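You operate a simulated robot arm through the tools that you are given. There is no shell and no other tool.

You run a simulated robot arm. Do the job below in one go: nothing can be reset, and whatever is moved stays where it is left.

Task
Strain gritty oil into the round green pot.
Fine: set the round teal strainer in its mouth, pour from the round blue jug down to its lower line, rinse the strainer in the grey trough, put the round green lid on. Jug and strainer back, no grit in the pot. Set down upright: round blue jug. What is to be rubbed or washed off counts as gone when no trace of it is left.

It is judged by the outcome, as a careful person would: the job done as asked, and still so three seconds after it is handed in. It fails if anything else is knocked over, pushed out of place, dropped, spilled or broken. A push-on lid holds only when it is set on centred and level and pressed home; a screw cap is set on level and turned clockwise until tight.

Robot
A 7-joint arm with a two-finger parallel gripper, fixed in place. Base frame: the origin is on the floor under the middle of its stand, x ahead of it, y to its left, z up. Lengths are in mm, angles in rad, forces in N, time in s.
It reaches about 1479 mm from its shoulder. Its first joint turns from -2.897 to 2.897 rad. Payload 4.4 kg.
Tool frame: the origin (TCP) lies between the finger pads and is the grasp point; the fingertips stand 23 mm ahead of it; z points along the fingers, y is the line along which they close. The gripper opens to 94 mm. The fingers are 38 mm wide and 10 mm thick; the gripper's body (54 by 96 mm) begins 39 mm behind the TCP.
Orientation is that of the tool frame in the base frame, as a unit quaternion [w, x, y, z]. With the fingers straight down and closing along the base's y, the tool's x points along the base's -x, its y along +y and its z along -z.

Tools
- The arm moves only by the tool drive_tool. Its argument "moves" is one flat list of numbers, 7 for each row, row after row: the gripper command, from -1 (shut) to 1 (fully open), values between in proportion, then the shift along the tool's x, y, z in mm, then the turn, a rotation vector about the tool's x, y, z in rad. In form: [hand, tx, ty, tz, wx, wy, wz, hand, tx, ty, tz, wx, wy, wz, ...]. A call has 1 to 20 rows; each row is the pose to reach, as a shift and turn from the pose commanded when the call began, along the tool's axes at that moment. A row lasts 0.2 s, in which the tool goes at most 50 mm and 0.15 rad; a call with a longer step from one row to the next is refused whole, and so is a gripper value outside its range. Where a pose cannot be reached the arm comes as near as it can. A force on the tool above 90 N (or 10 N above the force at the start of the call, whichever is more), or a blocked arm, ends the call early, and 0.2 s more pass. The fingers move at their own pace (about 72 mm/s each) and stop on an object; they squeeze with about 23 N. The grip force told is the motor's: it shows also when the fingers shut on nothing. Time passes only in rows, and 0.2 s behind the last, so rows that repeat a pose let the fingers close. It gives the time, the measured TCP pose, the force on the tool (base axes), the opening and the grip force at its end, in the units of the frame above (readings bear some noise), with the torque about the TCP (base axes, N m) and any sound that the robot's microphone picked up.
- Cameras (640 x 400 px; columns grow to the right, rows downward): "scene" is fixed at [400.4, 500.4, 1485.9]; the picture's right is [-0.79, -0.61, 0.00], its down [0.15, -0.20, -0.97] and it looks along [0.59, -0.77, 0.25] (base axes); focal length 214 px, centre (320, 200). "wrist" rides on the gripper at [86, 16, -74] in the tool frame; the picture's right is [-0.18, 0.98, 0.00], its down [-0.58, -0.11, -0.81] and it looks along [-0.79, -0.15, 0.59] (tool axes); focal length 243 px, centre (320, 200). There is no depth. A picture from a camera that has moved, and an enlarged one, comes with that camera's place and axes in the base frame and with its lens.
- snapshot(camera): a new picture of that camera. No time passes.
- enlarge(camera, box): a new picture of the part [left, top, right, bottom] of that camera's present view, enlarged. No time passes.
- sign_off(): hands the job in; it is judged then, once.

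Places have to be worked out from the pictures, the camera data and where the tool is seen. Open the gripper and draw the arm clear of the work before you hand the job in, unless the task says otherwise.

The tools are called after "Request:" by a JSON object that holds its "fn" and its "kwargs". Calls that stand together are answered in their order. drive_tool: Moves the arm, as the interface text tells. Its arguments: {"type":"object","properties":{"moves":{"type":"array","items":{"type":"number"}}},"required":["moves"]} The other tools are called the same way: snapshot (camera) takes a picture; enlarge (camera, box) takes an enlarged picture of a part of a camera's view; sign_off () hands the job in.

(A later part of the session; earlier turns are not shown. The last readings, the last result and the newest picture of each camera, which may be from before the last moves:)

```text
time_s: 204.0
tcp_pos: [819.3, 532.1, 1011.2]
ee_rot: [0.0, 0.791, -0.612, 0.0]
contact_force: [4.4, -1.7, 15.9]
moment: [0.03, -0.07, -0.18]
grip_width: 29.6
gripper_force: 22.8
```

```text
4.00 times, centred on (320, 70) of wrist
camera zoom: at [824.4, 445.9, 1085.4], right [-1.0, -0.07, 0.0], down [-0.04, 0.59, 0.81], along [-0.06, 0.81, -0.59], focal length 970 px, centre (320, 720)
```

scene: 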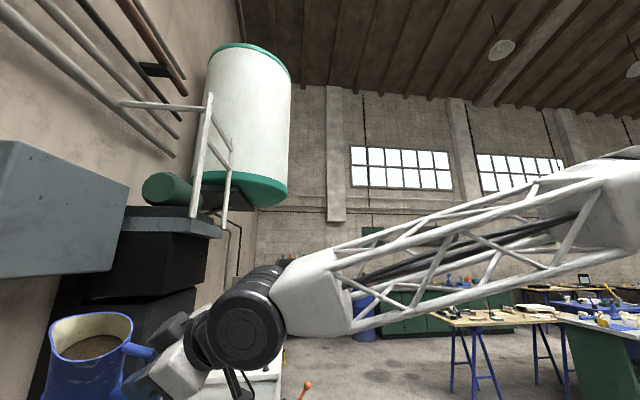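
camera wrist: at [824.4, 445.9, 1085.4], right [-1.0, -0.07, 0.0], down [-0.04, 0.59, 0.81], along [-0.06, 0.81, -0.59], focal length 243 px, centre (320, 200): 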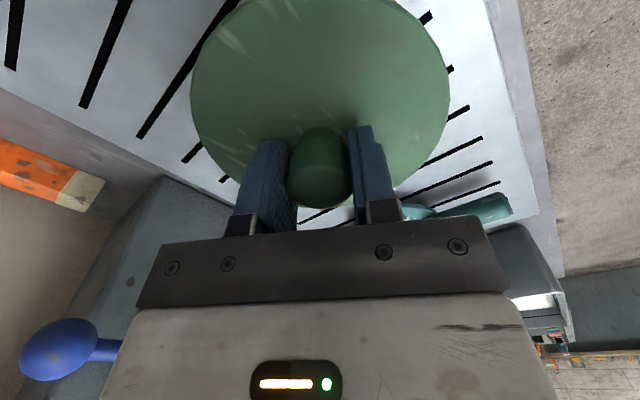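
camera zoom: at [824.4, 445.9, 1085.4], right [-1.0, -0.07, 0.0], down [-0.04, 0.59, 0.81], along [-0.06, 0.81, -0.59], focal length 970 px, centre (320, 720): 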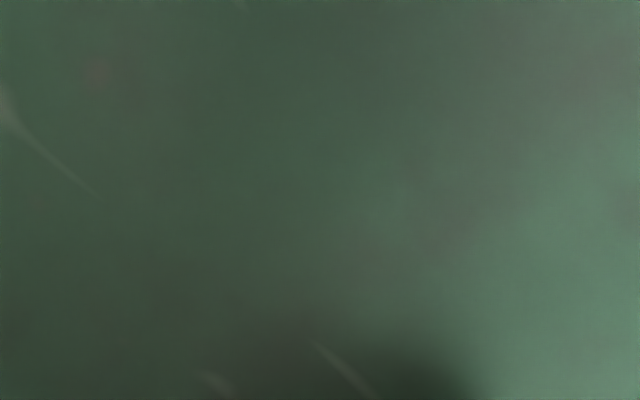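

One step was too long; I redo it with shorter rows.

Request:
{"fn": "drive_tool", "kwargs": {"moves": [0, 0, 0, 0, 0, 0, 0, 0.2, 0, 0, 0, 0, 0, 0, 0.2, 0, 0, -15, 0, 0, 0, 0.2, 0, 0, -45, 0, 0, 0, 0.2, 0, 0, -80, 0, 0, 0, 0.2, 20, 0, -115, 0, 0, 0, 0.2, 45, 0, -145, 0, 0, 0, 0.2, 72, 0, -172, 0, 0, 0, 0.2, 100, 0, -195, 0, 0, 0, 0.2, 100, 0, -195, 0, 0, 0]}}

Request:
{"fn": "snapshot", "kwargs": {"camera": "wrist"}}

Request:
{"fn": "enlarge", "kwargs": {"camera": "wrist", "box": [256, 40, 384, 120]}}

```text
time_s: 206.2
tcp_pos: [842.5, 436.1, 1207.2]
ee_rot: [0.0, 0.791, -0.612, -0.001]
contact_force: [0.2, 0.7, -0.3]
moment: [0.0, 0.0, 0.03]
grip_width: 56.4
gripper_force: 0.1
```

```text
taken
camera wrist: at [847.5, 349.4, 1280.9], right [-1.0, -0.07, 0.0], down [-0.04, 0.59, 0.81], along [-0.06, 0.8, -0.59], focal length 243 px, centre (320, 200)
```

wrist: 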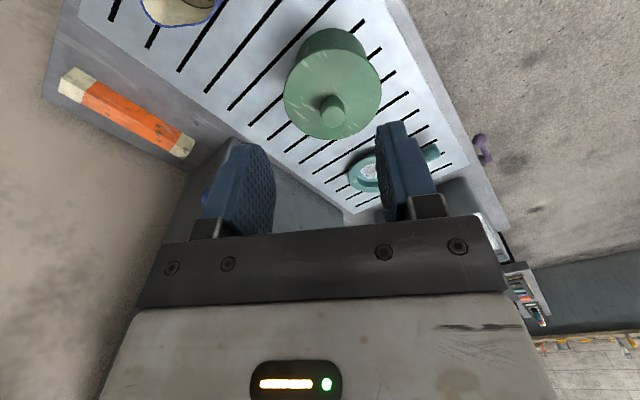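

```text
5.00 times, centred on (320, 80) of wrist
camera zoom: at [847.5, 349.4, 1280.9], right [-1.0, -0.07, 0.0], down [-0.04, 0.59, 0.81], along [-0.06, 0.8, -0.59], focal length 1213 px, centre (320, 800)
```

zoom: 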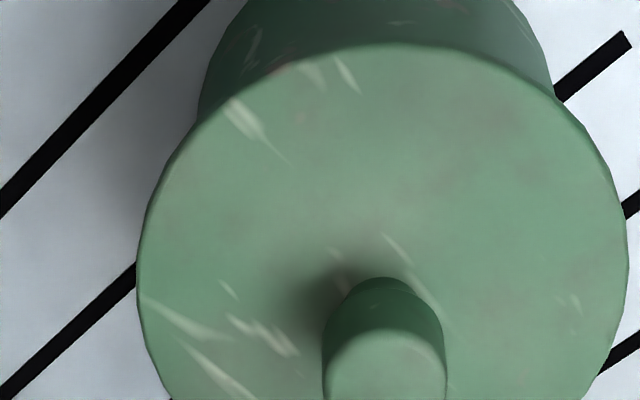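

Left-right the lid and pot agree within a fraction of a millimetre in this view. I look at the rest of the lid and the knob for the fore-aft direction.

Request:
{"fn": "enlarge", "kwargs": {"camera": "wrist", "box": [256, 70, 384, 150]}}

Request:
{"fn": "enlarge", "kwargs": {"camera": "wrist", "box": [256, 10, 384, 90]}}

```text
5.00 times, centred on (320, 110) of wrist
camera zoom: at [847.5, 349.4, 1280.9], right [-1.0, -0.07, 0.0], down [-0.04, 0.59, 0.81], along [-0.06, 0.8, -0.59], focal length 1213 px, centre (320, 650)
```

zoom: 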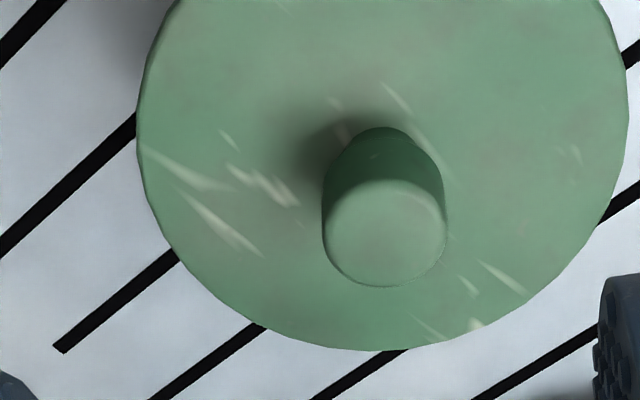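

```text
5.00 times, centred on (320, 50) of wrist
camera zoom: at [847.5, 349.4, 1280.9], right [-1.0, -0.07, 0.0], down [-0.04, 0.59, 0.81], along [-0.06, 0.8, -0.59], focal length 1213 px, centre (320, 950)
```

zoom: 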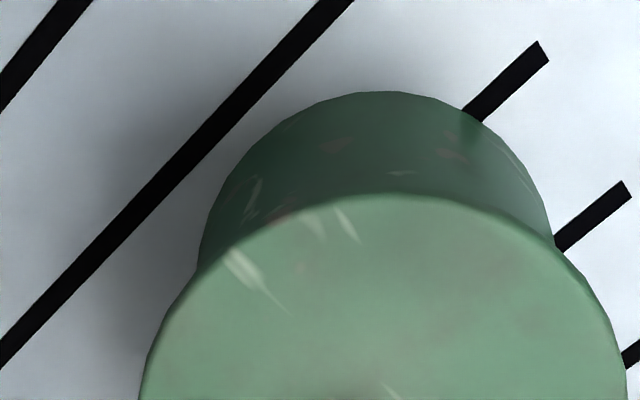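

Knob and pot centres coincide within about 1 mm. I close the fingers, come over the knob's centre and press straight down on it in small steps.

Request:
{"fn": "drive_tool", "kwargs": {"moves": [-1, -25, 0, 15, 0, 0, 0, -1, -55, 0, 40, 0, 0, 0, -1, -85, 0, 70, 0, 0, 0, -1, -100, 0, 105, 0, 0, 0, -1, -100, 0, 140, 0, 0, 0, -1, -100, 0, 155, 0, 0, 0, -1, -100, 0, 155, 0, 0, 0]}}

Request:
{"fn": "snapshot", "kwargs": {"camera": "wrist"}}

```text
time_s: 207.8
tcp_pos: [818.2, 533.2, 1050.7]
ee_rot: [-0.001, 0.791, -0.611, 0.001]
contact_force: [0.9, -0.7, 0.1]
moment: [0.0, 0.01, 0.0]
grip_width: 0.1
gripper_force: 22.8
```

```text
taken
camera wrist: at [824.2, 446.4, 1125.0], right [-1.0, -0.07, 0.0], down [-0.04, 0.59, 0.81], along [-0.06, 0.8, -0.59], focal length 243 px, centre (320, 200)
```

wrist: 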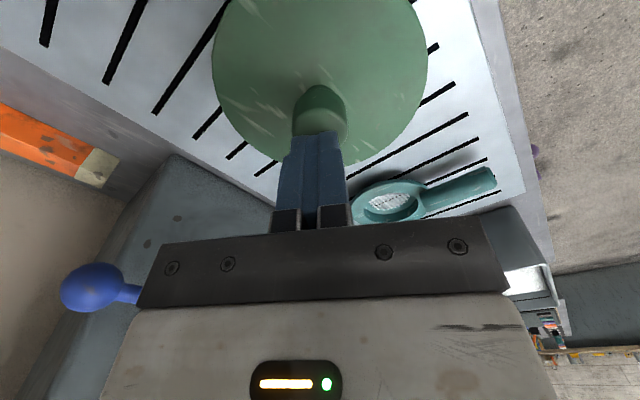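

Fingertips are centred over the knob. I descend and press step by step.

Request:
{"fn": "drive_tool", "kwargs": {"moves": [-1, 0, 0, 4, 0, 0, 0, -1, 0, 0, 7, 0, 0, 0, -1, 0, 0, 9, 0, 0, 0, -1, 0, 0, 11, 0, 0, 0, -1, 0, 0, 12, 0, 0, 0, -1, 0, 0, 13, 0, 0, 0, -1, 0, 0, 13, 0, 0, 0]}}

```text
time_s: 209.4
tcp_pos: [820.3, 532.8, 1040.3]
ee_rot: [-0.003, 0.791, -0.612, 0.001]
contact_force: [-2.6, -3.9, 24.0]
moment: [-0.16, 0.06, 0.03]
grip_width: 0.0
gripper_force: 22.8
```

Contact on the knob top at ~1040, 24 N. I press harder gradually.

Request:
{"fn": "drive_tool", "kwargs": {"moves": [-1, 0, 0, 1, 0, 0, 0, -1, 0, 0, 2, 0, 0, 0, -1, 0, 0, 3, 0, 0, 0, -1, 0, 0, 3, 0, 0, 0]}}

```text
time_s: 210.4
tcp_pos: [820.3, 532.5, 1039.2]
ee_rot: [-0.004, 0.792, -0.611, 0.001]
contact_force: [8.2, 2.8, 73.2]
moment: [-0.18, -0.23, -0.03]
grip_width: 0.0
gripper_force: 22.7
```

73 N and barely 1 mm of movement, and no click — either it is home or it is caught on the rim. I back off and look at the joint from a low side angle.

Request:
{"fn": "drive_tool", "kwargs": {"moves": [-1, 0, 0, -10, 0, 0, 0, -1, 0, 0, -40, 0, 0, 0, -1, 15, 0, -75, 0, 0, 0.13, -1, 35, 15, -85, 0, 0, 0.26, -1, 50, 40, -85, 0, 0, 0.4, -1, 60, 70, -85, 0, 0, 0.53, -1, 67.7, 105, -85, 0, 0, 0.67, -1, 67.7, 125, -85, 0, 0, 0.8, -1, 67.7, 125, -85, 0, 0, 0.93, -1, 67.7, 125, -85, 0, 0, 1.04, -1, 67.7, 125, -85, 0, 0, 1.04]}}

```text
time_s: 212.8
tcp_pos: [715.2, 436.7, 1118.9]
ee_rot: [-0.001, -0.382, 0.924, 0.001]
contact_force: [0.4, 0.0, 0.4]
moment: [-0.02, -0.03, 0.02]
grip_width: 0.0
gripper_force: 22.7
```

Now I pitch the hand so the camera looks almost horizontally at the lid/pot joint.

Request:
{"fn": "drive_tool", "kwargs": {"moves": [-1, 0, 0, 15, 0, -0.12, 0, -1, 0, 0, 30, 0, -0.25, 0, -1, 0, 0, 45, 0, -0.38, 0, -1, 0, 0, 60, 0, -0.5, 0, -1, 0, 0, 75, 0, -0.61, 0, -1, 0, 0, 75, 0, -0.61, 0]}}

Request:
{"fn": "snapshot", "kwargs": {"camera": "wrist"}}

Request:
{"fn": "enlarge", "kwargs": {"camera": "wrist", "box": [220, 40, 420, 165]}}

```text
time_s: 214.2
tcp_pos: [715.2, 435.2, 1044.7]
ee_rot: [0.279, -0.365, 0.881, 0.115]
contact_force: [0.7, -0.5, -0.6]
moment: [0.01, -0.03, 0.02]
grip_width: 0.0
gripper_force: 22.7
```

```text
taken
camera wrist: at [621.9, 368.4, 1055.8], right [-0.59, 0.8, 0.11], down [0.09, -0.07, 0.99], along [0.8, 0.59, -0.03], focal length 243 px, centre (320, 200)
```

wrist: 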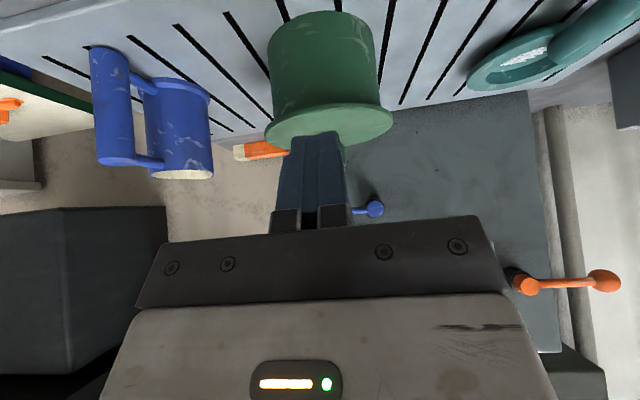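

```text
3.20 times, centred on (320, 102) of wrist
camera zoom: at [621.9, 368.4, 1055.8], right [-0.59, 0.8, 0.11], down [0.09, -0.07, 0.99], along [0.8, 0.59, -0.03], focal length 776 px, centre (320, 512)
```

zoom: 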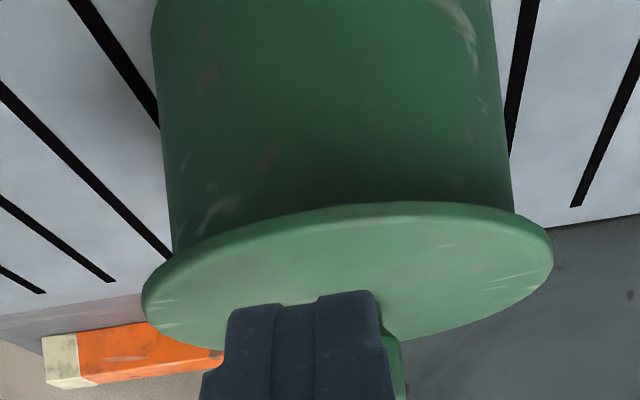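

From here the lid looks level and centred (≈0.3 mm laterally), but I can't tell whether it is pressed home. I'd like to see the lid's underside, so I'll pick it up again and show it to the scene camera. First I go back upright above the lid.

Request:
{"fn": "drive_tool", "kwargs": {"moves": [-1, -10, 0, -12, 0, 0.12, 0, -0.5, -22, 0, -24, 0, 0.25, 0, 0, -33, 0, -36, 0, 0.38, 0, 0.2, -42, 0, -50, 0, 0.5, 0, 0.2, -43, 0, -61.4, 0, 0.61, 0, 0.2, -43, 0, -61.4, 0, 0.61, 0]}}

Request:
{"fn": "snapshot", "kwargs": {"camera": "wrist"}}

```text
time_s: 215.6
tcp_pos: [714.6, 435.9, 1119.7]
ee_rot: [0.0, -0.383, 0.924, 0.0]
contact_force: [-0.2, 0.7, -0.7]
moment: [-0.01, -0.03, 0.0]
grip_width: 56.3
gripper_force: 0.0
```

```text
taken
camera wrist: at [641.9, 386.9, 1193.6], right [-0.56, 0.83, 0.0], down [0.49, 0.33, 0.81], along [0.67, 0.46, -0.59], focal length 243 px, centre (320, 200)
```

wrist: 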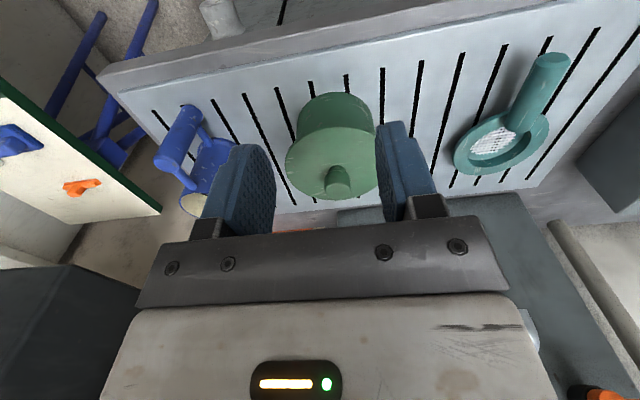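

Now over the knob, open, and down around it.

Request:
{"fn": "drive_tool", "kwargs": {"moves": [0.2, -35, -1.2, 0, 0, 0, 0, 0.2, -71, -2.3, 0, 0, 0, 0, 0.2, -107, -3.5, 10, 0, 0, 0, 0.2, -141.8, -4.6, 25, 0, 0, 0, 0.2, -141.8, -4.6, 55, 0, 0, 0, 0.2, -141.8, -4.6, 75, 0, 0, 0, 0.2, -141.8, -4.6, 75, 0, 0, 0]}}

Request:
{"fn": "enlarge", "kwargs": {"camera": "wrist", "box": [200, 40, 440, 190]}}

```text
time_s: 217.2
tcp_pos: [819.1, 532.4, 1045.7]
ee_rot: [0.001, -0.382, 0.924, 0.001]
contact_force: [1.6, 0.2, 0.6]
moment: [0.0, -0.01, 0.01]
grip_width: 56.4
gripper_force: 0.0
```

```text
2.67 times, centred on (320, 115) of wrist
camera zoom: at [746.2, 483.2, 1119.4], right [-0.56, 0.83, 0.0], down [0.49, 0.33, 0.81], along [0.67, 0.46, -0.59], focal length 647 px, centre (320, 427)
```

zoom: 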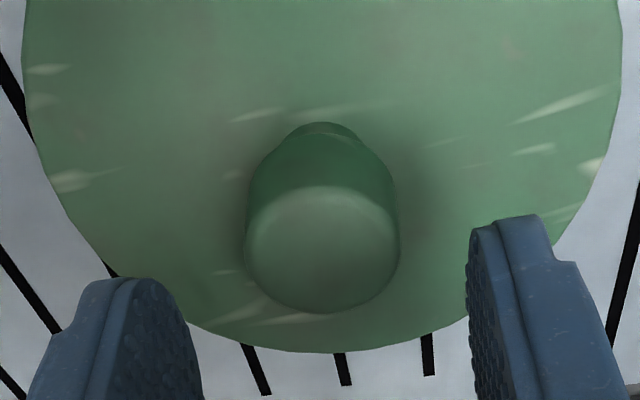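

The knob is still central within a few mm. I lower around it and grip.

Request:
{"fn": "drive_tool", "kwargs": {"moves": [0.2, 0, 0, 12, 0, 0, 0, 0.2, 0, 0, 22, 0, 0, 0, 0.2, 0, 0, 27, 0, 0, 0, 0.2, 0, 0, 27, 0, 0, 0, -1, 0, 0, 27, 0, 0, 0, -1, 0, 0, 27, 0, 0, 0, -1, 0, 0, 27, 0, 0, 0, -1, 0, 0, 27, 0, 0, 0]}}

Request:
{"fn": "enlarge", "kwargs": {"camera": "wrist", "box": [160, 0, 480, 200]}}

```text
time_s: 219.0
tcp_pos: [819.4, 533.2, 1020.4]
ee_rot: [0.0, -0.383, 0.924, 0.0]
contact_force: [-0.2, -0.4, 0.7]
moment: [0.03, -0.03, -0.02]
grip_width: 30.8
gripper_force: 22.8
```

```text
2.00 times, centred on (320, 100) of wrist
camera zoom: at [746.2, 484.1, 1092.8], right [-0.56, 0.83, 0.0], down [0.49, 0.33, 0.81], along [0.67, 0.46, -0.59], focal length 485 px, centre (320, 400)
```

zoom: 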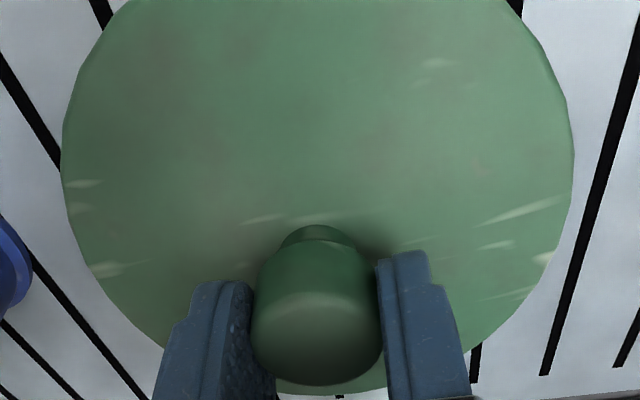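

The lid has slid ~5 mm on the rim, so it was not seated. I lift it and take it up to the scene camera to look at its underside.

Request:
{"fn": "drive_tool", "kwargs": {"moves": [-1, 0, 0, -10, 0, 0, 0, -1, 0, 0, -40, 0, 0, 0, -1, 0, 0, -80, 0, 0, 0, -1, 10, -15, -125, 0, 0, 0, -1, 25, -40, -165, 0, 0, 0, -1, 40, -65, -205, 0, 0, 0, -1, 55, -90, -245, 0, 0, 0, -1, 70, -115, -285, 0, 0, 0, -1, 85, -135, -325, 0, 0, 0, -1, 100, -155, -365, 0, 0, 0, -1, 115, -165, -405, 0, 0, 0, -1, 115, -165, -445, 0, 0, 0, -1, 115, -165, -480, 0, 0, 0, -1, 115, -165, -480, 0, 0, 0]}}

Request:
{"fn": "snapshot", "kwargs": {"camera": "scene"}}

```text
time_s: 222.0
tcp_pos: [853.8, 334.6, 1497.8]
ee_rot: [0.0, -0.383, 0.924, 0.0]
contact_force: [-0.7, -0.5, -0.4]
moment: [-0.01, -0.01, 0.0]
grip_width: 31.0
gripper_force: 23.2
```

```text
taken
```

scene: 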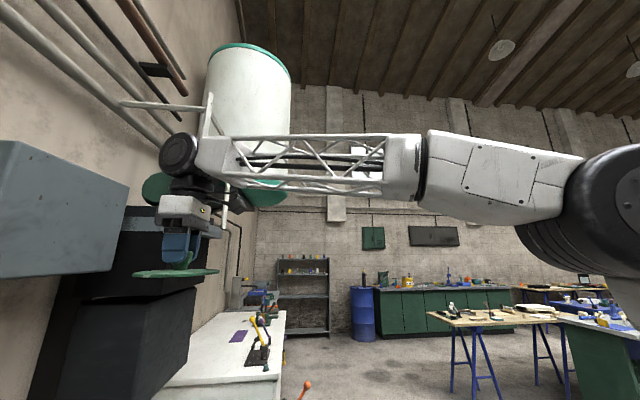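

The lid is in the scene view; I enlarge it, and will raise it a little more to see underneath.

Request:
{"fn": "enlarge", "kwargs": {"camera": "scene", "box": [120, 225, 232, 295]}}

Request:
{"fn": "drive_tool", "kwargs": {"moves": [-1, 0, 0, -30, 0, 0, 0, -1, 0, 0, -65, 0, 0, 0, -1, 0, 0, -100, 0, 0, 0, -1, 0, 0, -100, 0, 0, 0]}}

Request:
{"fn": "enlarge", "kwargs": {"camera": "scene", "box": [120, 165, 232, 235]}}

```text
5.71 times, centred on (176, 260) of scene
camera zoom: at [400.4, 500.4, 1485.9], right [-0.79, -0.61, 0.0], down [0.15, -0.2, -0.97], along [0.59, -0.77, 0.25], focal length 1226 px, centre (1143, -143)
```

zoom: 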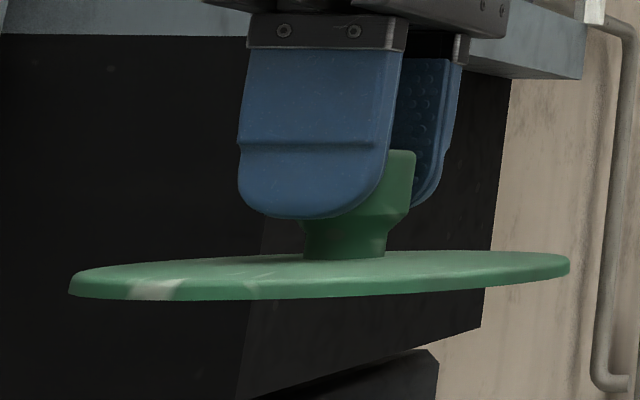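

```text
time_s: 223.0
tcp_pos: [855.7, 333.6, 1599.4]
ee_rot: [0.0, -0.383, 0.924, 0.0]
contact_force: [0.8, 0.6, 0.2]
moment: [0.01, -0.02, 0.02]
grip_width: 30.7
gripper_force: 23.3
```

```text
5.71 times, centred on (176, 200) of scene
camera zoom: at [400.4, 500.4, 1485.9], right [-0.79, -0.61, 0.0], down [0.15, -0.2, -0.97], along [0.59, -0.77, 0.25], focal length 1226 px, centre (1143, 200)
```

zoom: 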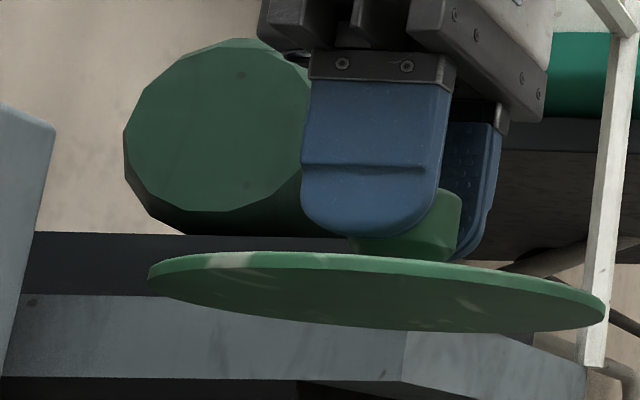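

The lid is a plain flat disc, so it only needs to sit centred, level and be pressed. It slid while I pressed on the knob top, so I'll re-centre it and press while holding the knob. Back down over the pot.

Request:
{"fn": "drive_tool", "kwargs": {"moves": [-1, 0, 0, 30, 0, 0, 0, -1, 0, 0, 70, 0, 0, 0, -1, 0, 0, 110, 0, 0, 0, -1, -5, 5, 150, 0, 0, 0, -1, -20, 25, 190, 0, 0, 0, -1, -35, 48, 228, 0, 0, 0, -1, -50, 71, 266, 0, 0, 0, -1, -65, 94, 304, 0, 0, 0, -1, -80, 115, 342, 0, 0, 0, -1, -95, 136, 380, 0, 0, 0, -1, -110, 155, 420, 0, 0, 0, -1, -118, 165, 460, 0, 0, 0, -1, -120, 165, 500, 0, 0, 0, -1, -120, 165, 530, 0, 0, 0, -1, -120, 165, 530, 0, 0, 0]}}

Request:
{"fn": "drive_tool", "kwargs": {"moves": [-1, 0, 0, 0, 0, 0, 0]}}

Request:
{"fn": "enlarge", "kwargs": {"camera": "wrist", "box": [160, 0, 480, 200]}}

```text
time_s: 226.2
tcp_pos: [823.0, 535.1, 1068.8]
ee_rot: [0.0, -0.383, 0.924, 0.0]
contact_force: [0.5, 0.0, -0.6]
moment: [-0.01, 0.05, 0.02]
grip_width: 30.8
gripper_force: 22.9
```

```text
time_s: 226.6
tcp_pos: [822.8, 535.5, 1068.6]
ee_rot: [0.0, -0.382, 0.924, 0.0]
contact_force: [0.6, -0.2, -0.7]
moment: [-0.01, -0.02, 0.02]
grip_width: 30.7
gripper_force: 23.4
```

```text
2.00 times, centred on (320, 100) of wrist
camera zoom: at [749.4, 486.7, 1141.8], right [-0.56, 0.83, 0.0], down [0.49, 0.33, 0.81], along [0.67, 0.46, -0.59], focal length 485 px, centre (320, 400)
```

zoom: 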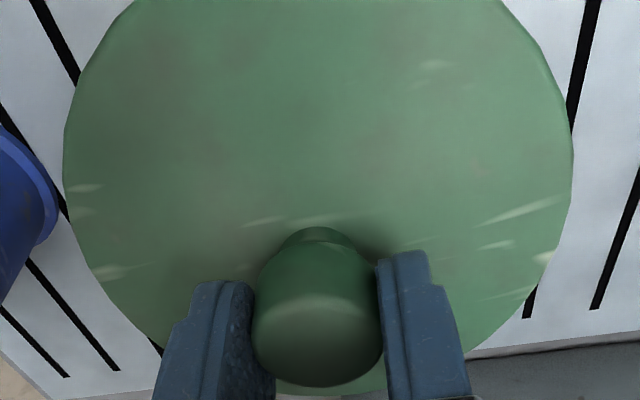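

I lower it back to the rim.

Request:
{"fn": "drive_tool", "kwargs": {"moves": [-1, 0, 0, 15, 0, 0, 0, -1, 0, 0, 30, 0, 0, 0, -1, 0, 0, 40, 0, 0, 0, -1, 0, 0, 45, 0, 0, 0, -1, 0, 0, 47, 0, 0, 0, -1, 0, 0, 48.5, 0, 0, 0, -1, 0, 0, 48.5, 0, 0, 0]}}

```text
time_s: 228.2
tcp_pos: [823.8, 538.2, 1018.7]
ee_rot: [0.0, -0.382, 0.924, 0.0]
contact_force: [0.2, -1.2, -1.7]
moment: [0.02, -0.03, 0.02]
grip_width: 30.9
gripper_force: 23.4
```

No contact yet at 1018.7; a few more 1 mm steps.

Request:
{"fn": "drive_tool", "kwargs": {"moves": [-1, 0, 0, 1, 0, 0, 0, -1, 0, 0, 2, 0, 0, 0, -1, 0, 0, 3, 0, 0, 0, -1, 0, 0, 3, 0, 0, 0]}}

```text
time_s: 229.2
tcp_pos: [822.1, 537.9, 1017.2]
ee_rot: [0.0, -0.384, 0.923, 0.0]
contact_force: [-0.8, 5.4, 15.6]
moment: [-0.13, -0.15, -0.04]
grip_width: 31.2
gripper_force: 23.1
```

Resting on the rim. I release, shift ~4 mm toward the knob, turn 60°, drop the fingertips to just above the lid, and grip again to centre the knob in the tool.

Request:
{"fn": "drive_tool", "kwargs": {"moves": [0, 0, 0, -1, 0, 0, 0, 0.2, 0, 0, -1, 0, 0, 0, 0.2, 4, 0, -1, 0, 0, -0.14, 0.2, 4, 0, -1, 0, 0, -0.29, 0.2, 4, 0, -1, 0, 0, -0.44, 0.2, 4, 0, -1, 0, 0, -0.59, 0.2, 4, 0, -1, 0, 0, -0.74, 0.2, 4, 0, 0, 0, 0, -0.89, 0.2, 4, 0, 2, 0, 0, -1.04, 0.2, 4, 0, 4, 0, 0, -1.04, 0.2, 4, 0, 4, 0, 0, -1.04, -1, 4, 0, 4, 0, 0, -1.04, -1, 4, 0, 4, 0, 0, -1.04, -1, 4, 0, 4, 0, 0, -1.04]}}

Request:
{"fn": "enlarge", "kwargs": {"camera": "wrist", "box": [160, 0, 480, 200]}}

```text
time_s: 232.2
tcp_pos: [819.3, 533.5, 1012.9]
ee_rot: [0.0, 0.791, -0.612, 0.0]
contact_force: [-0.9, 0.3, 0.5]
moment: [-0.03, -0.03, 0.01]
grip_width: 29.8
gripper_force: 23.4
```

```text
2.00 times, centred on (320, 100) of wrist
camera zoom: at [824.9, 447.1, 1086.6], right [-1.0, -0.07, 0.0], down [-0.04, 0.59, 0.81], along [-0.06, 0.8, -0.59], focal length 485 px, centre (320, 400)
```

zoom: 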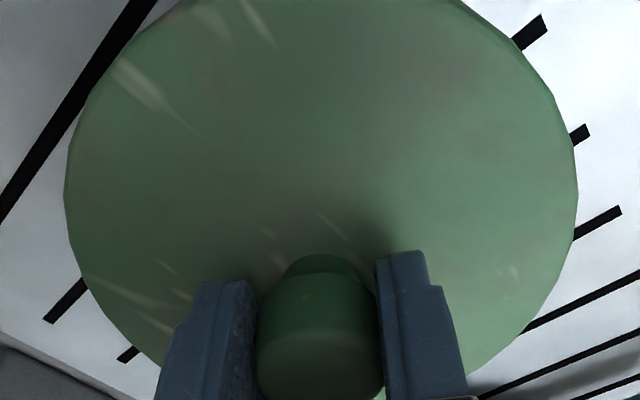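

Gripped. I check the knob's fore-aft position in this grip.

Request:
{"fn": "enlarge", "kwargs": {"camera": "wrist", "box": [240, 115, 400, 215]}}

```text
4.00 times, centred on (320, 165) of wrist
camera zoom: at [824.9, 447.1, 1086.6], right [-1.0, -0.07, 0.0], down [-0.04, 0.59, 0.81], along [-0.06, 0.8, -0.59], focal length 970 px, centre (320, 340)
```

zoom: 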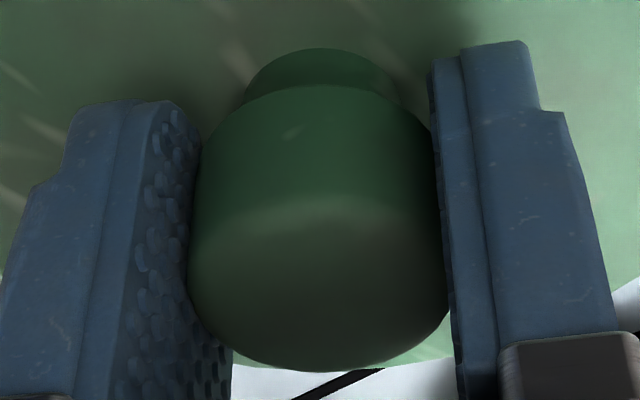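

With the known knob height the knob is centred within ~1 mm. I take two more readings for an accurate TCP position.

Request:
{"fn": "drive_tool", "kwargs": {"moves": [-1, 0, 0, 0, 0, 0, 0]}}

Request:
{"fn": "drive_tool", "kwargs": {"moves": [-1, 0, 0, 0, 0, 0, 0]}}

Request:
{"fn": "drive_tool", "kwargs": {"moves": [-1, 0, 0, 0, 0, 0, 0]}}

```text
time_s: 232.6
tcp_pos: [819.5, 534.3, 1012.4]
ee_rot: [0.001, 0.791, -0.611, 0.0]
contact_force: [-0.6, 0.0, -0.3]
moment: [-0.05, 0.02, -0.01]
grip_width: 29.7
gripper_force: 23.1
```

```text
time_s: 233.0
tcp_pos: [818.4, 534.3, 1012.1]
ee_rot: [0.0, 0.791, -0.611, 0.0]
contact_force: [-0.3, 0.4, -0.7]
moment: [-0.05, 0.0, -0.02]
grip_width: 30.0
gripper_force: 22.7
```

```text
time_s: 233.4
tcp_pos: [820.9, 533.9, 1011.9]
ee_rot: [0.0, 0.791, -0.611, -0.001]
contact_force: [-0.2, 0.5, -0.4]
moment: [0.03, -0.01, -0.01]
grip_width: 29.8
gripper_force: 22.5
```

Average TCP (819.5,534.0) against the pot centre (818.5,533.0). I lift 2 mm, shift by (−1,−1) mm, set down and press step by step while holding the knob.

Request:
{"fn": "drive_tool", "kwargs": {"moves": [-1, 0, 0, -2, 0, 0, 0, -1, 0.72, 1.22, -2, 0, 0, 0, -1, 0.72, 1.22, 0, 0, 0, 0, -1, 0.72, 1.22, 1, 0, 0, 0, -1, 0.72, 1.22, 2, 0, 0, 0, -1, 0.72, 1.22, 3, 0, 0, 0, -1, 0.72, 1.22, 3, 0, 0, 0]}}

```text
time_s: 235.0
tcp_pos: [818.5, 534.3, 1010.6]
ee_rot: [-0.001, 0.791, -0.612, 0.0]
contact_force: [2.9, 0.8, 16.7]
moment: [0.05, -0.01, -0.11]
grip_width: 30.0
gripper_force: 22.7
```

Still sliding on the knob at ~17 N; I continue until the fingertips bear on the lid itself.

Request:
{"fn": "drive_tool", "kwargs": {"moves": [-1, 0, 0, 1, 0, 0, 0, -1, 0, 0, 2, 0, 0, 0, -1, 0, 0, 3, 0, 0, 0, -1, 0, 0, 3, 0, 0, 0]}}

```text
time_s: 236.0
tcp_pos: [819.1, 532.4, 1005.8]
ee_rot: [0.001, 0.792, -0.611, 0.0]
contact_force: [3.8, 0.1, 16.2]
moment: [0.06, -0.04, -0.01]
grip_width: 29.7
gripper_force: 23.4
```

Request:
{"fn": "drive_tool", "kwargs": {"moves": [-1, 0, 0, 1, 0, 0, 0, -1, 0, 0, 2, 0, 0, 0, -1, 0, 0, 2, 0, 0, 0]}}

Request:
{"fn": "enlarge", "kwargs": {"camera": "wrist", "box": [160, 0, 480, 200]}}

```text
time_s: 236.8
tcp_pos: [818.9, 532.2, 1006.4]
ee_rot: [-0.002, 0.791, -0.612, 0.0]
contact_force: [-0.2, 2.9, 27.0]
moment: [-0.06, 0.11, -0.06]
grip_width: 29.8
gripper_force: 23.1
```

```text
2.00 times, centred on (320, 100) of wrist
camera zoom: at [823.9, 445.7, 1079.7], right [-1.0, -0.07, 0.0], down [-0.04, 0.59, 0.81], along [-0.06, 0.81, -0.59], focal length 485 px, centre (320, 400)
```

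zoom: 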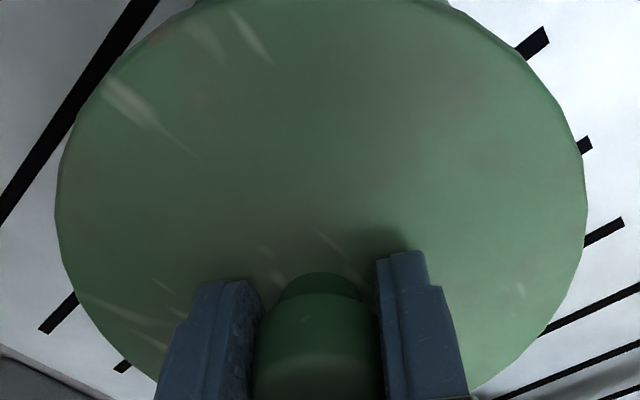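

Fingertips now bear on the lid (27 N, lid top ≈983). I press on to about 60 N.

Request:
{"fn": "drive_tool", "kwargs": {"moves": [-1, 0, 0, 1, 0, 0, 0, -1, 0, 0, 2, 0, 0, 0, -1, 0, 0, 2, 0, 0, 0, -1, 0, 0, 2, 0, 0, 0]}}

```text
time_s: 237.8
tcp_pos: [817.4, 532.0, 1005.7]
ee_rot: [-0.002, 0.791, -0.612, 0.001]
contact_force: [-10.8, -14.4, 57.3]
moment: [-0.47, 0.43, -0.03]
grip_width: 29.9
gripper_force: 23.0
```

Pressed with ~57 N, load centred within ~3 mm of the axis. I unload 2 mm, then open the fingers and check the result.

Request:
{"fn": "drive_tool", "kwargs": {"moves": [-1, 0, 0, -1, 0, 0, 0, -1, 0, 0, -2, 0, 0, 0, -1, 0, 0, -2, 0, 0, 0]}}

Request:
{"fn": "drive_tool", "kwargs": {"moves": [-0.2, 0, 0, 0, 0, 0, 0, 0, 0, 0, 0, 0, 0, 0, 0.2, 0, 0, 0, 0, 0, 0, 0.2, 0, 0, 0, 0, 0, 0]}}

Request:
{"fn": "drive_tool", "kwargs": {"moves": [0.2, 0, 0, -12, 0, 0, 0, 0.2, 0, 0, -40, 0, 0, 0, 0.2, 0, 0, -75, 0, 0, 0, 0.2, 20, 0, -110, 0, 0, 0, 0.2, 45, 0, -145, 0, 0, 0, 0.2, 72, 0, -175, 0, 0, 0, 0.2, 100, 0, -202, 0, 0, 0, 0.2, 100, 0, -202, 0, 0, 0]}}

Request:
{"fn": "enlarge", "kwargs": {"camera": "wrist", "box": [256, 40, 384, 120]}}

Request:
{"fn": "enlarge", "kwargs": {"camera": "wrist", "box": [256, 70, 384, 150]}}

```text
time_s: 238.6
tcp_pos: [818.3, 532.9, 1005.1]
ee_rot: [-0.001, 0.791, -0.612, 0.0]
contact_force: [-3.1, -15.1, 50.7]
moment: [-0.19, 0.08, -0.02]
grip_width: 29.8
gripper_force: 22.7
```

```text
time_s: 239.6
tcp_pos: [818.3, 532.9, 1006.3]
ee_rot: [-0.002, 0.791, -0.612, -0.001]
contact_force: [4.4, 6.4, 45.2]
moment: [0.05, 0.06, 0.04]
grip_width: 47.8
gripper_force: 0.1
```

```text
time_s: 241.4
tcp_pos: [842.6, 434.8, 1207.0]
ee_rot: [0.0, 0.792, -0.611, 0.0]
contact_force: [-0.2, 0.1, 0.8]
moment: [-0.01, -0.03, -0.01]
grip_width: 56.4
gripper_force: 0.0
```

```text
5.00 times, centred on (320, 80) of wrist
camera zoom: at [847.1, 348.3, 1281.1], right [-1.0, -0.07, 0.0], down [-0.04, 0.59, 0.81], along [-0.06, 0.8, -0.59], focal length 1213 px, centre (320, 800)
```

zoom: 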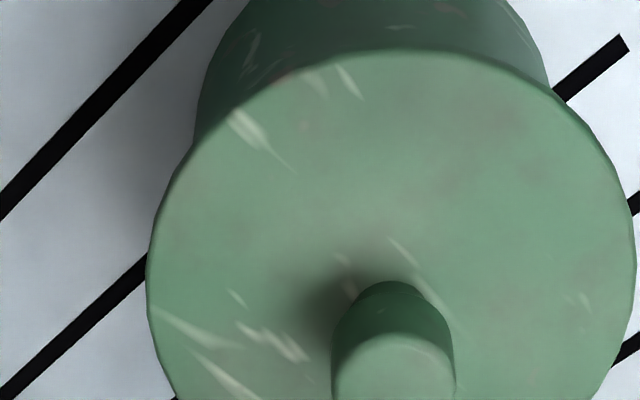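

```text
5.00 times, centred on (320, 110) of wrist
camera zoom: at [847.1, 348.3, 1281.1], right [-1.0, -0.07, 0.0], down [-0.04, 0.59, 0.81], along [-0.06, 0.8, -0.59], focal length 1213 px, centre (320, 650)
```

zoom: 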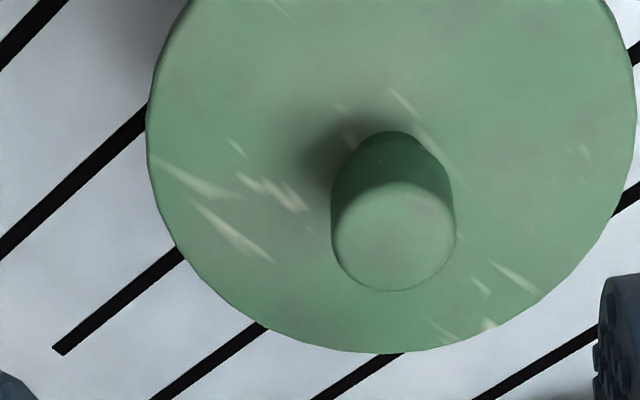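

The lid is level but ended ~2.5 mm off toward −x (dragged when the fingers opened under load). I regrip to correct it, this time unloading fully before opening.

Request:
{"fn": "drive_tool", "kwargs": {"moves": [0.2, -25, 0.5, 20, 0, 0, 0, 0.2, -55, 1, 45, 0, 0, 0, 0.2, -85, 1.6, 75, 0, 0, 0, 0.2, -100.5, 2.1, 110, 0, 0, 0, 0.2, -100.5, 2.1, 145, 0, 0, 0, 0.2, -100.5, 2.1, 175, 0, 0, 0, 0.2, -100.5, 2.1, 190, 0, 0, 0, 0.2, -100.5, 2.1, 196, 0, 0, 0, 0.2, -100.5, 2.1, 196, 0, 0, 0, -1, -100.5, 2.1, 196, 0, 0, 0, -1, -100.5, 2.1, 196, 0, 0, 0, -1, -100.5, 2.1, 196, 0, 0, 0]}}

Request:
{"fn": "drive_tool", "kwargs": {"moves": [-1, 0, 0, 0, 0, 0, 0]}}

Request:
{"fn": "drive_tool", "kwargs": {"moves": [-1, 0, 0, 0, 0, 0, 0]}}

Request:
{"fn": "enlarge", "kwargs": {"camera": "wrist", "box": [240, 115, 400, 215]}}

```text
time_s: 244.0
tcp_pos: [815.6, 533.3, 1010.7]
ee_rot: [0.0, 0.791, -0.611, 0.0]
contact_force: [-0.6, -0.4, 0.1]
moment: [-0.02, 0.0, 0.04]
grip_width: 29.9
gripper_force: 22.7
```

```text
time_s: 244.4
tcp_pos: [815.6, 533.3, 1011.5]
ee_rot: [0.0, 0.791, -0.612, 0.0]
contact_force: [-0.4, 1.7, 0.3]
moment: [0.03, 0.0, -0.01]
grip_width: 30.0
gripper_force: 23.2
```

```text
time_s: 244.8
tcp_pos: [816.3, 533.6, 1012.0]
ee_rot: [0.0, 0.792, -0.611, -0.001]
contact_force: [0.6, -0.5, 0.4]
moment: [-0.05, 0.01, 0.01]
grip_width: 29.7
gripper_force: 23.1
```

```text
4.00 times, centred on (320, 165) of wrist
camera zoom: at [821.7, 446.3, 1085.4], right [-1.0, -0.07, 0.0], down [-0.04, 0.59, 0.81], along [-0.06, 0.8, -0.59], focal length 970 px, centre (320, 340)
```

zoom: 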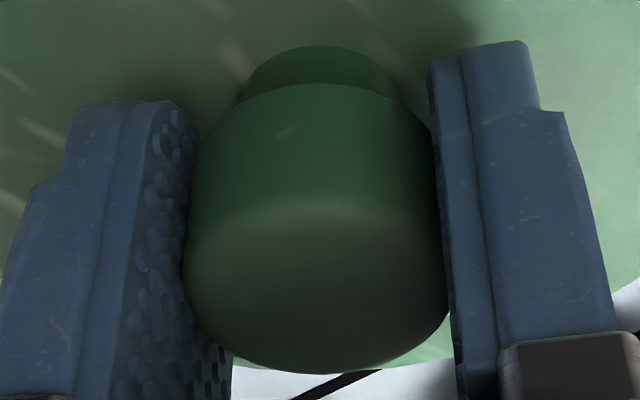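

I lift 2 mm, shift by (+2.7,−0.9) mm, set down, and verify the position before pressing.

Request:
{"fn": "drive_tool", "kwargs": {"moves": [-1, 0, 0, -2, 0, 0, 0, -1, 0.8, -1.2, -2, 0, 0, 0, -1, 1.55, -2.4, -2, 0, 0, 0, -1, 1.55, -2.4, -2, 0, 0, 0]}}

Request:
{"fn": "drive_tool", "kwargs": {"moves": [-1, 0, 0, 0, 0, 0, 0]}}

Request:
{"fn": "drive_tool", "kwargs": {"moves": [-1, 0, 0, 0, 0, 0, 0]}}

Request:
{"fn": "drive_tool", "kwargs": {"moves": [-1, 0, 0, 0, 0, 0, 0]}}

```text
time_s: 245.8
tcp_pos: [818.5, 531.5, 1013.7]
ee_rot: [-0.001, 0.791, -0.612, 0.0]
contact_force: [-0.3, -0.1, -0.2]
moment: [0.0, 0.0, -0.04]
grip_width: 29.7
gripper_force: 23.3
```

```text
time_s: 246.2
tcp_pos: [817.9, 532.3, 1013.6]
ee_rot: [0.0, 0.791, -0.612, 0.0]
contact_force: [0.0, 0.0, 0.0]
moment: [-0.01, 0.02, 0.0]
grip_width: 29.6
gripper_force: 23.0
```

```text
time_s: 246.6
tcp_pos: [819.0, 531.7, 1012.8]
ee_rot: [0.001, 0.791, -0.612, 0.001]
contact_force: [0.0, -0.6, -0.5]
moment: [-0.02, 0.03, 0.03]
grip_width: 30.1
gripper_force: 22.8
```

```text
time_s: 247.0
tcp_pos: [817.8, 530.6, 1013.6]
ee_rot: [0.0, 0.792, -0.611, -0.001]
contact_force: [0.2, -0.9, 0.6]
moment: [0.02, 0.02, 0.0]
grip_width: 29.9
gripper_force: 23.0
```

Average (818.3,531.5): I add ~1 mm in y, lower, and press in steps.

Request:
{"fn": "drive_tool", "kwargs": {"moves": [-1, -0.9, -0.45, 0, 0, 0, 0, -1, -0.9, -0.45, 1.5, 0, 0, 0, -1, -0.9, -0.45, 3, 0, 0, 0, -1, -0.9, -0.45, 4.5, 0, 0, 0, -1, -0.9, -0.45, 6, 0, 0, 0, -1, -0.9, -0.45, 7.5, 0, 0, 0, -1, -0.9, -0.45, 7.5, 0, 0, 0]}}

Request:
{"fn": "drive_tool", "kwargs": {"moves": [-1, 0, 0, 1, 0, 0, 0, -1, 0, 0, 2, 0, 0, 0, -1, 0, 0, 2, 0, 0, 0]}}

```text
time_s: 248.6
tcp_pos: [820.3, 533.2, 1006.9]
ee_rot: [0.0, 0.791, -0.612, -0.001]
contact_force: [6.1, 4.3, 17.5]
moment: [0.07, -0.02, -0.06]
grip_width: 29.7
gripper_force: 23.2
```

```text
time_s: 249.4
tcp_pos: [820.6, 533.3, 1004.5]
ee_rot: [-0.003, 0.791, -0.612, 0.001]
contact_force: [-5.0, -3.7, 46.9]
moment: [-0.21, 0.3, -0.02]
grip_width: 29.9
gripper_force: 22.4
```

Pressed at ~47 N. Now I unload in 1 mm steps while still holding the knob, so the lid stays put.

Request:
{"fn": "drive_tool", "kwargs": {"moves": [-1, 0, 0, -1, 0, 0, 0, -1, 0, 0, -1.5, 0, 0, 0, -1, 0, 0, -1.5, 0, 0, 0]}}

Request:
{"fn": "drive_tool", "kwargs": {"moves": [-1, 0, 0, -0.7, 0, 0, 0, -1, 0, 0, -0.7, 0, 0, 0]}}

```text
time_s: 250.2
tcp_pos: [818.5, 533.1, 1004.9]
ee_rot: [-0.002, 0.791, -0.611, 0.0]
contact_force: [10.6, -0.8, 47.4]
moment: [0.04, -0.05, -0.04]
grip_width: 29.9
gripper_force: 23.0
```

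```text
time_s: 250.8
tcp_pos: [819.7, 532.3, 1004.8]
ee_rot: [-0.001, 0.791, -0.611, 0.0]
contact_force: [16.0, 5.2, 42.3]
moment: [0.12, -0.16, -0.06]
grip_width: 30.0
gripper_force: 23.0
```

Request:
{"fn": "drive_tool", "kwargs": {"moves": [-1, 0, 0, -1, 0, 0, 0, -1, 0, 0, -1.5, 0, 0, 0, -1, 0, 0, -1.5, 0, 0, 0]}}

Request:
{"fn": "drive_tool", "kwargs": {"moves": [-1, 0, 0, -0.5, 0, 0, 0, -1, 0, 0, -0.5, 0, 0, 0]}}

```text
time_s: 251.6
tcp_pos: [819.6, 532.5, 1005.4]
ee_rot: [0.001, 0.791, -0.612, 0.0]
contact_force: [-1.0, 2.5, 25.6]
moment: [0.29, 0.06, -0.06]
grip_width: 29.6
gripper_force: 23.1
```

```text
time_s: 252.2
tcp_pos: [818.4, 531.2, 1005.7]
ee_rot: [0.001, 0.791, -0.612, -0.001]
contact_force: [-2.2, 2.5, 7.2]
moment: [0.17, -0.03, 0.04]
grip_width: 29.7
gripper_force: 23.0
```

Down to 7 N with little side load. A last 0.3 mm, then I open.

Request:
{"fn": "drive_tool", "kwargs": {"moves": [-1, 0, 0, -0.3, 0, 0, 0, -1, 0, 0, -0.3, 0, 0, 0]}}

Request:
{"fn": "drive_tool", "kwargs": {"moves": [-0.25, 0, 0, 0, 0, 0, 0, -0.1, 0, 0, 0, 0, 0, 0, 0.2, 0, 0, 0, 0, 0, 0, 0.2, 0, 0, 0, 0, 0, 0]}}

Request:
{"fn": "drive_tool", "kwargs": {"moves": [0.2, 0, 0, -12, 0, 0, 0, 0.2, 0, 0, -40, 0, 0, 0, 0.2, 0, 0, -75, 0, 0, 0, 0.2, 20, 0, -110, 0, 0, 0, 0.2, 45, 0, -145, 0, 0, 0, 0.2, 72, 0, -175, 0, 0, 0, 0.2, 100, 0, -202, 0, 0, 0, 0.2, 100, 0, -202, 0, 0, 0]}}

Request:
{"fn": "enlarge", "kwargs": {"camera": "wrist", "box": [256, 40, 384, 120]}}

Request:
{"fn": "enlarge", "kwargs": {"camera": "wrist", "box": [256, 70, 384, 150]}}

```text
time_s: 252.8
tcp_pos: [820.0, 532.7, 1005.6]
ee_rot: [-0.001, 0.792, -0.611, 0.0]
contact_force: [0.1, 0.4, -0.5]
moment: [-0.02, 0.0, -0.06]
grip_width: 29.8
gripper_force: 23.2
```

```text
time_s: 253.8
tcp_pos: [820.9, 532.2, 1006.7]
ee_rot: [0.0, 0.791, -0.611, 0.0]
contact_force: [0.1, 0.1, -0.9]
moment: [0.02, 0.0, 0.0]
grip_width: 56.2
gripper_force: 0.2
```

```text
time_s: 255.6
tcp_pos: [845.1, 436.3, 1211.3]
ee_rot: [0.0, 0.791, -0.611, 0.0]
contact_force: [0.5, 0.3, 0.1]
moment: [0.0, 0.01, 0.01]
grip_width: 56.4
gripper_force: 0.1
```

```text
5.00 times, centred on (320, 80) of wrist
camera zoom: at [849.8, 349.9, 1284.8], right [-1.0, -0.07, 0.0], down [-0.04, 0.59, 0.81], along [-0.06, 0.8, -0.59], focal length 1213 px, centre (320, 800)
```

zoom: 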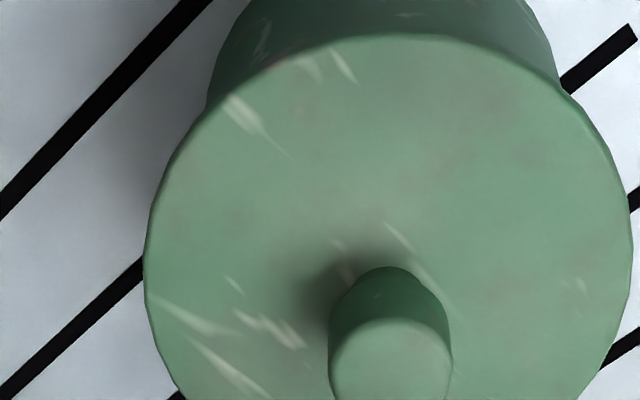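

```text
5.00 times, centred on (320, 110) of wrist
camera zoom: at [849.8, 349.9, 1284.8], right [-1.0, -0.07, 0.0], down [-0.04, 0.59, 0.81], along [-0.06, 0.8, -0.59], focal length 1213 px, centre (320, 650)
```

zoom: 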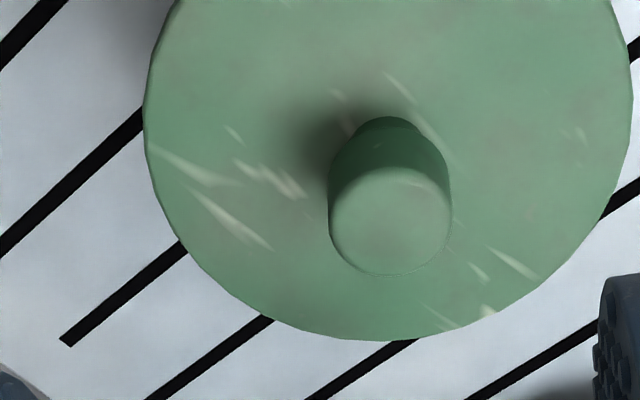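

The lid is now centred within ~1 mm and level. To find out whether it actually holds, I regrip the knob and make a gentle 1.5 mm pull test.

Request:
{"fn": "drive_tool", "kwargs": {"moves": [0.2, -25, 0, 20, 0, 0, 0, 0.2, -55, 0, 45, 0, 0, 0, 0.2, -85, 0, 75, 0, 0, 0, 0.2, -100, 0, 110, 0, 0, 0, 0.2, -100, 0, 145, 0, 0, 0, 0.2, -100, 0, 175, 0, 0, 0, 0.2, -100, 0, 193, 0, 0, 0, 0.2, -100, 0, 200, 0, 0, 0, 0.2, -100, 0, 200, 0, 0, 0, -1, -100, 0, 200, 0, 0, 0, -1, -100, 0, 200, 0, 0, 0, -1, -100, 0, 200, 0, 0, 0]}}

Request:
{"fn": "drive_tool", "kwargs": {"moves": [-1, 0, 0, -0.8, 0, 0, 0, -1, 0, 0, -1.5, 0, 0, 0, -1, 0, 0, -1.5, 0, 0, 0]}}

```text
time_s: 258.2
tcp_pos: [819.8, 533.3, 1010.9]
ee_rot: [0.001, 0.791, -0.611, 0.0]
contact_force: [0.3, 0.7, -0.2]
moment: [0.01, 0.0, -0.01]
grip_width: 29.7
gripper_force: 23.0
```

```text
time_s: 259.0
tcp_pos: [819.8, 532.8, 1010.9]
ee_rot: [0.0, 0.791, -0.611, 0.0]
contact_force: [-0.8, -0.3, 0.2]
moment: [-0.04, -0.01, -0.02]
grip_width: 29.7
gripper_force: 23.2
```

No resistance, so it isn't held yet. I set it back down and press harder, holding the knob, up to about 80 N for a second.

Request:
{"fn": "drive_tool", "kwargs": {"moves": [-1, 0, 0, 1.5, 0, 0, 0, -1, 0, 0, 3.5, 0, 0, 0, -1, 0, 0, 5.5, 0, 0, 0, -1, 0, 0, 7, 0, 0, 0, -1, 0, 0, 8, 0, 0, 0, -1, 0, 0, 8, 0, 0, 0]}}

Request:
{"fn": "drive_tool", "kwargs": {"moves": [-1, 0, 0, 1, 0, 0, 0, -1, 0, 0, 1.5, 0, 0, 0, -1, 0, 0, 1.5, 0, 0, 0, -1, 0, 0, 1.5, 0, 0, 0]}}

```text
time_s: 260.4
tcp_pos: [819.4, 533.5, 1005.7]
ee_rot: [-0.001, 0.791, -0.611, 0.0]
contact_force: [4.4, -0.8, 34.2]
moment: [-0.14, 0.07, 0.01]
grip_width: 29.8
gripper_force: 22.9
```

```text
time_s: 261.4
tcp_pos: [818.2, 532.8, 1005.2]
ee_rot: [-0.002, 0.791, -0.612, 0.001]
contact_force: [-7.2, 10.7, 73.5]
moment: [-0.12, 0.6, -0.03]
grip_width: 29.6
gripper_force: 23.6
```

73 N held, no sound. I unload gradually and repeat the gentle pull test.

Request:
{"fn": "drive_tool", "kwargs": {"moves": [-1, 0, 0, -1, 0, 0, 0, -1, 0, 0, -2, 0, 0, 0, -1, 0, 0, -3, 0, 0, 0, -1, 0, 0, -3.5, 0, 0, 0, -1, 0, 0, -3.5, 0, 0, 0]}}

Request:
{"fn": "drive_tool", "kwargs": {"moves": [-1, 0, 0, -0.7, 0, 0, 0, -1, 0, 0, -1.4, 0, 0, 0, -1, 0, 0, -1.4, 0, 0, 0]}}

Request:
{"fn": "drive_tool", "kwargs": {"moves": [-1, 0, 0, -0.7, 0, 0, 0, -1, 0, 0, -1.4, 0, 0, 0, -1, 0, 0, -1.4, 0, 0, 0]}}

```text
time_s: 262.6
tcp_pos: [819.2, 533.7, 1005.4]
ee_rot: [-0.001, 0.791, -0.612, 0.001]
contact_force: [3.4, 12.4, 53.5]
moment: [0.33, -0.02, -0.05]
grip_width: 29.6
gripper_force: 23.3
```

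```text
time_s: 263.4
tcp_pos: [819.4, 533.9, 1005.9]
ee_rot: [0.0, 0.791, -0.612, -0.001]
contact_force: [-0.3, 12.1, 30.3]
moment: [0.35, -0.01, 0.04]
grip_width: 30.1
gripper_force: 22.9
```

```text
time_s: 264.2
tcp_pos: [819.0, 531.9, 1005.7]
ee_rot: [0.001, 0.791, -0.611, 0.0]
contact_force: [-1.6, 0.2, 1.9]
moment: [0.04, -0.1, -0.01]
grip_width: 29.7
gripper_force: 22.8
```

Unloaded (≈2 N). Now the gentle pull of ~2 mm.

Request:
{"fn": "drive_tool", "kwargs": {"moves": [-1, 0, 0, -1, 0, 0, 0, -1, 0, 0, -2, 0, 0, 0, -1, 0, 0, -2, 0, 0, 0]}}

Request:
{"fn": "snapshot", "kwargs": {"camera": "wrist"}}

```text
time_s: 265.0
tcp_pos: [819.5, 533.1, 1009.7]
ee_rot: [0.0, 0.791, -0.612, 0.0]
contact_force: [-0.4, 0.8, -0.9]
moment: [0.0, 0.02, -0.01]
grip_width: 29.9
gripper_force: 22.5
```

```text
taken
camera wrist: at [824.9, 445.9, 1083.2], right [-1.0, -0.07, 0.0], down [-0.04, 0.59, 0.81], along [-0.06, 0.8, -0.59], focal length 243 px, centre (320, 200)
```

wrist: 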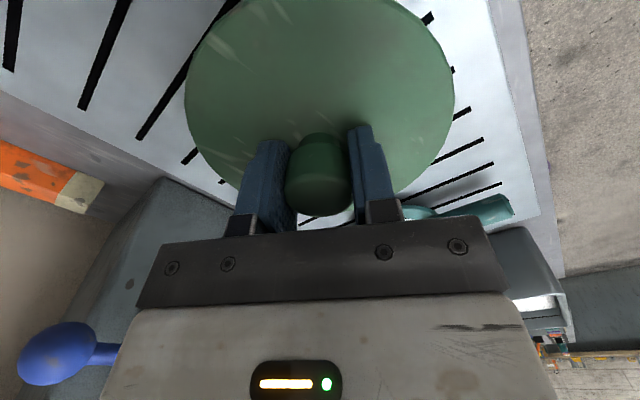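

The lid lifts freely, so it is simply a lift-on lid: centred and level is what counts. I set it back down softly.

Request:
{"fn": "drive_tool", "kwargs": {"moves": [-1, 0, 0, 1.2, 0, 0, 0, -1, 0, 0, 2.4, 0, 0, 0, -1, 0, 0, 3.2, 0, 0, 0, -1, 0, 0, 3.2, 0, 0, 0]}}

Request:
{"fn": "drive_tool", "kwargs": {"moves": [-1, 0, 0, 0, 0, 0, 0]}}

```text
time_s: 266.0
tcp_pos: [820.3, 531.9, 1006.0]
ee_rot: [0.0, 0.791, -0.612, 0.001]
contact_force: [-0.2, 0.1, -0.7]
moment: [0.01, 0.0, 0.0]
grip_width: 29.7
gripper_force: 23.1
```

```text
time_s: 266.4
tcp_pos: [821.1, 533.4, 1006.7]
ee_rot: [0.0, 0.791, -0.612, 0.001]
contact_force: [0.5, -0.8, 0.1]
moment: [0.03, -0.01, -0.01]
grip_width: 29.9
gripper_force: 23.2
```

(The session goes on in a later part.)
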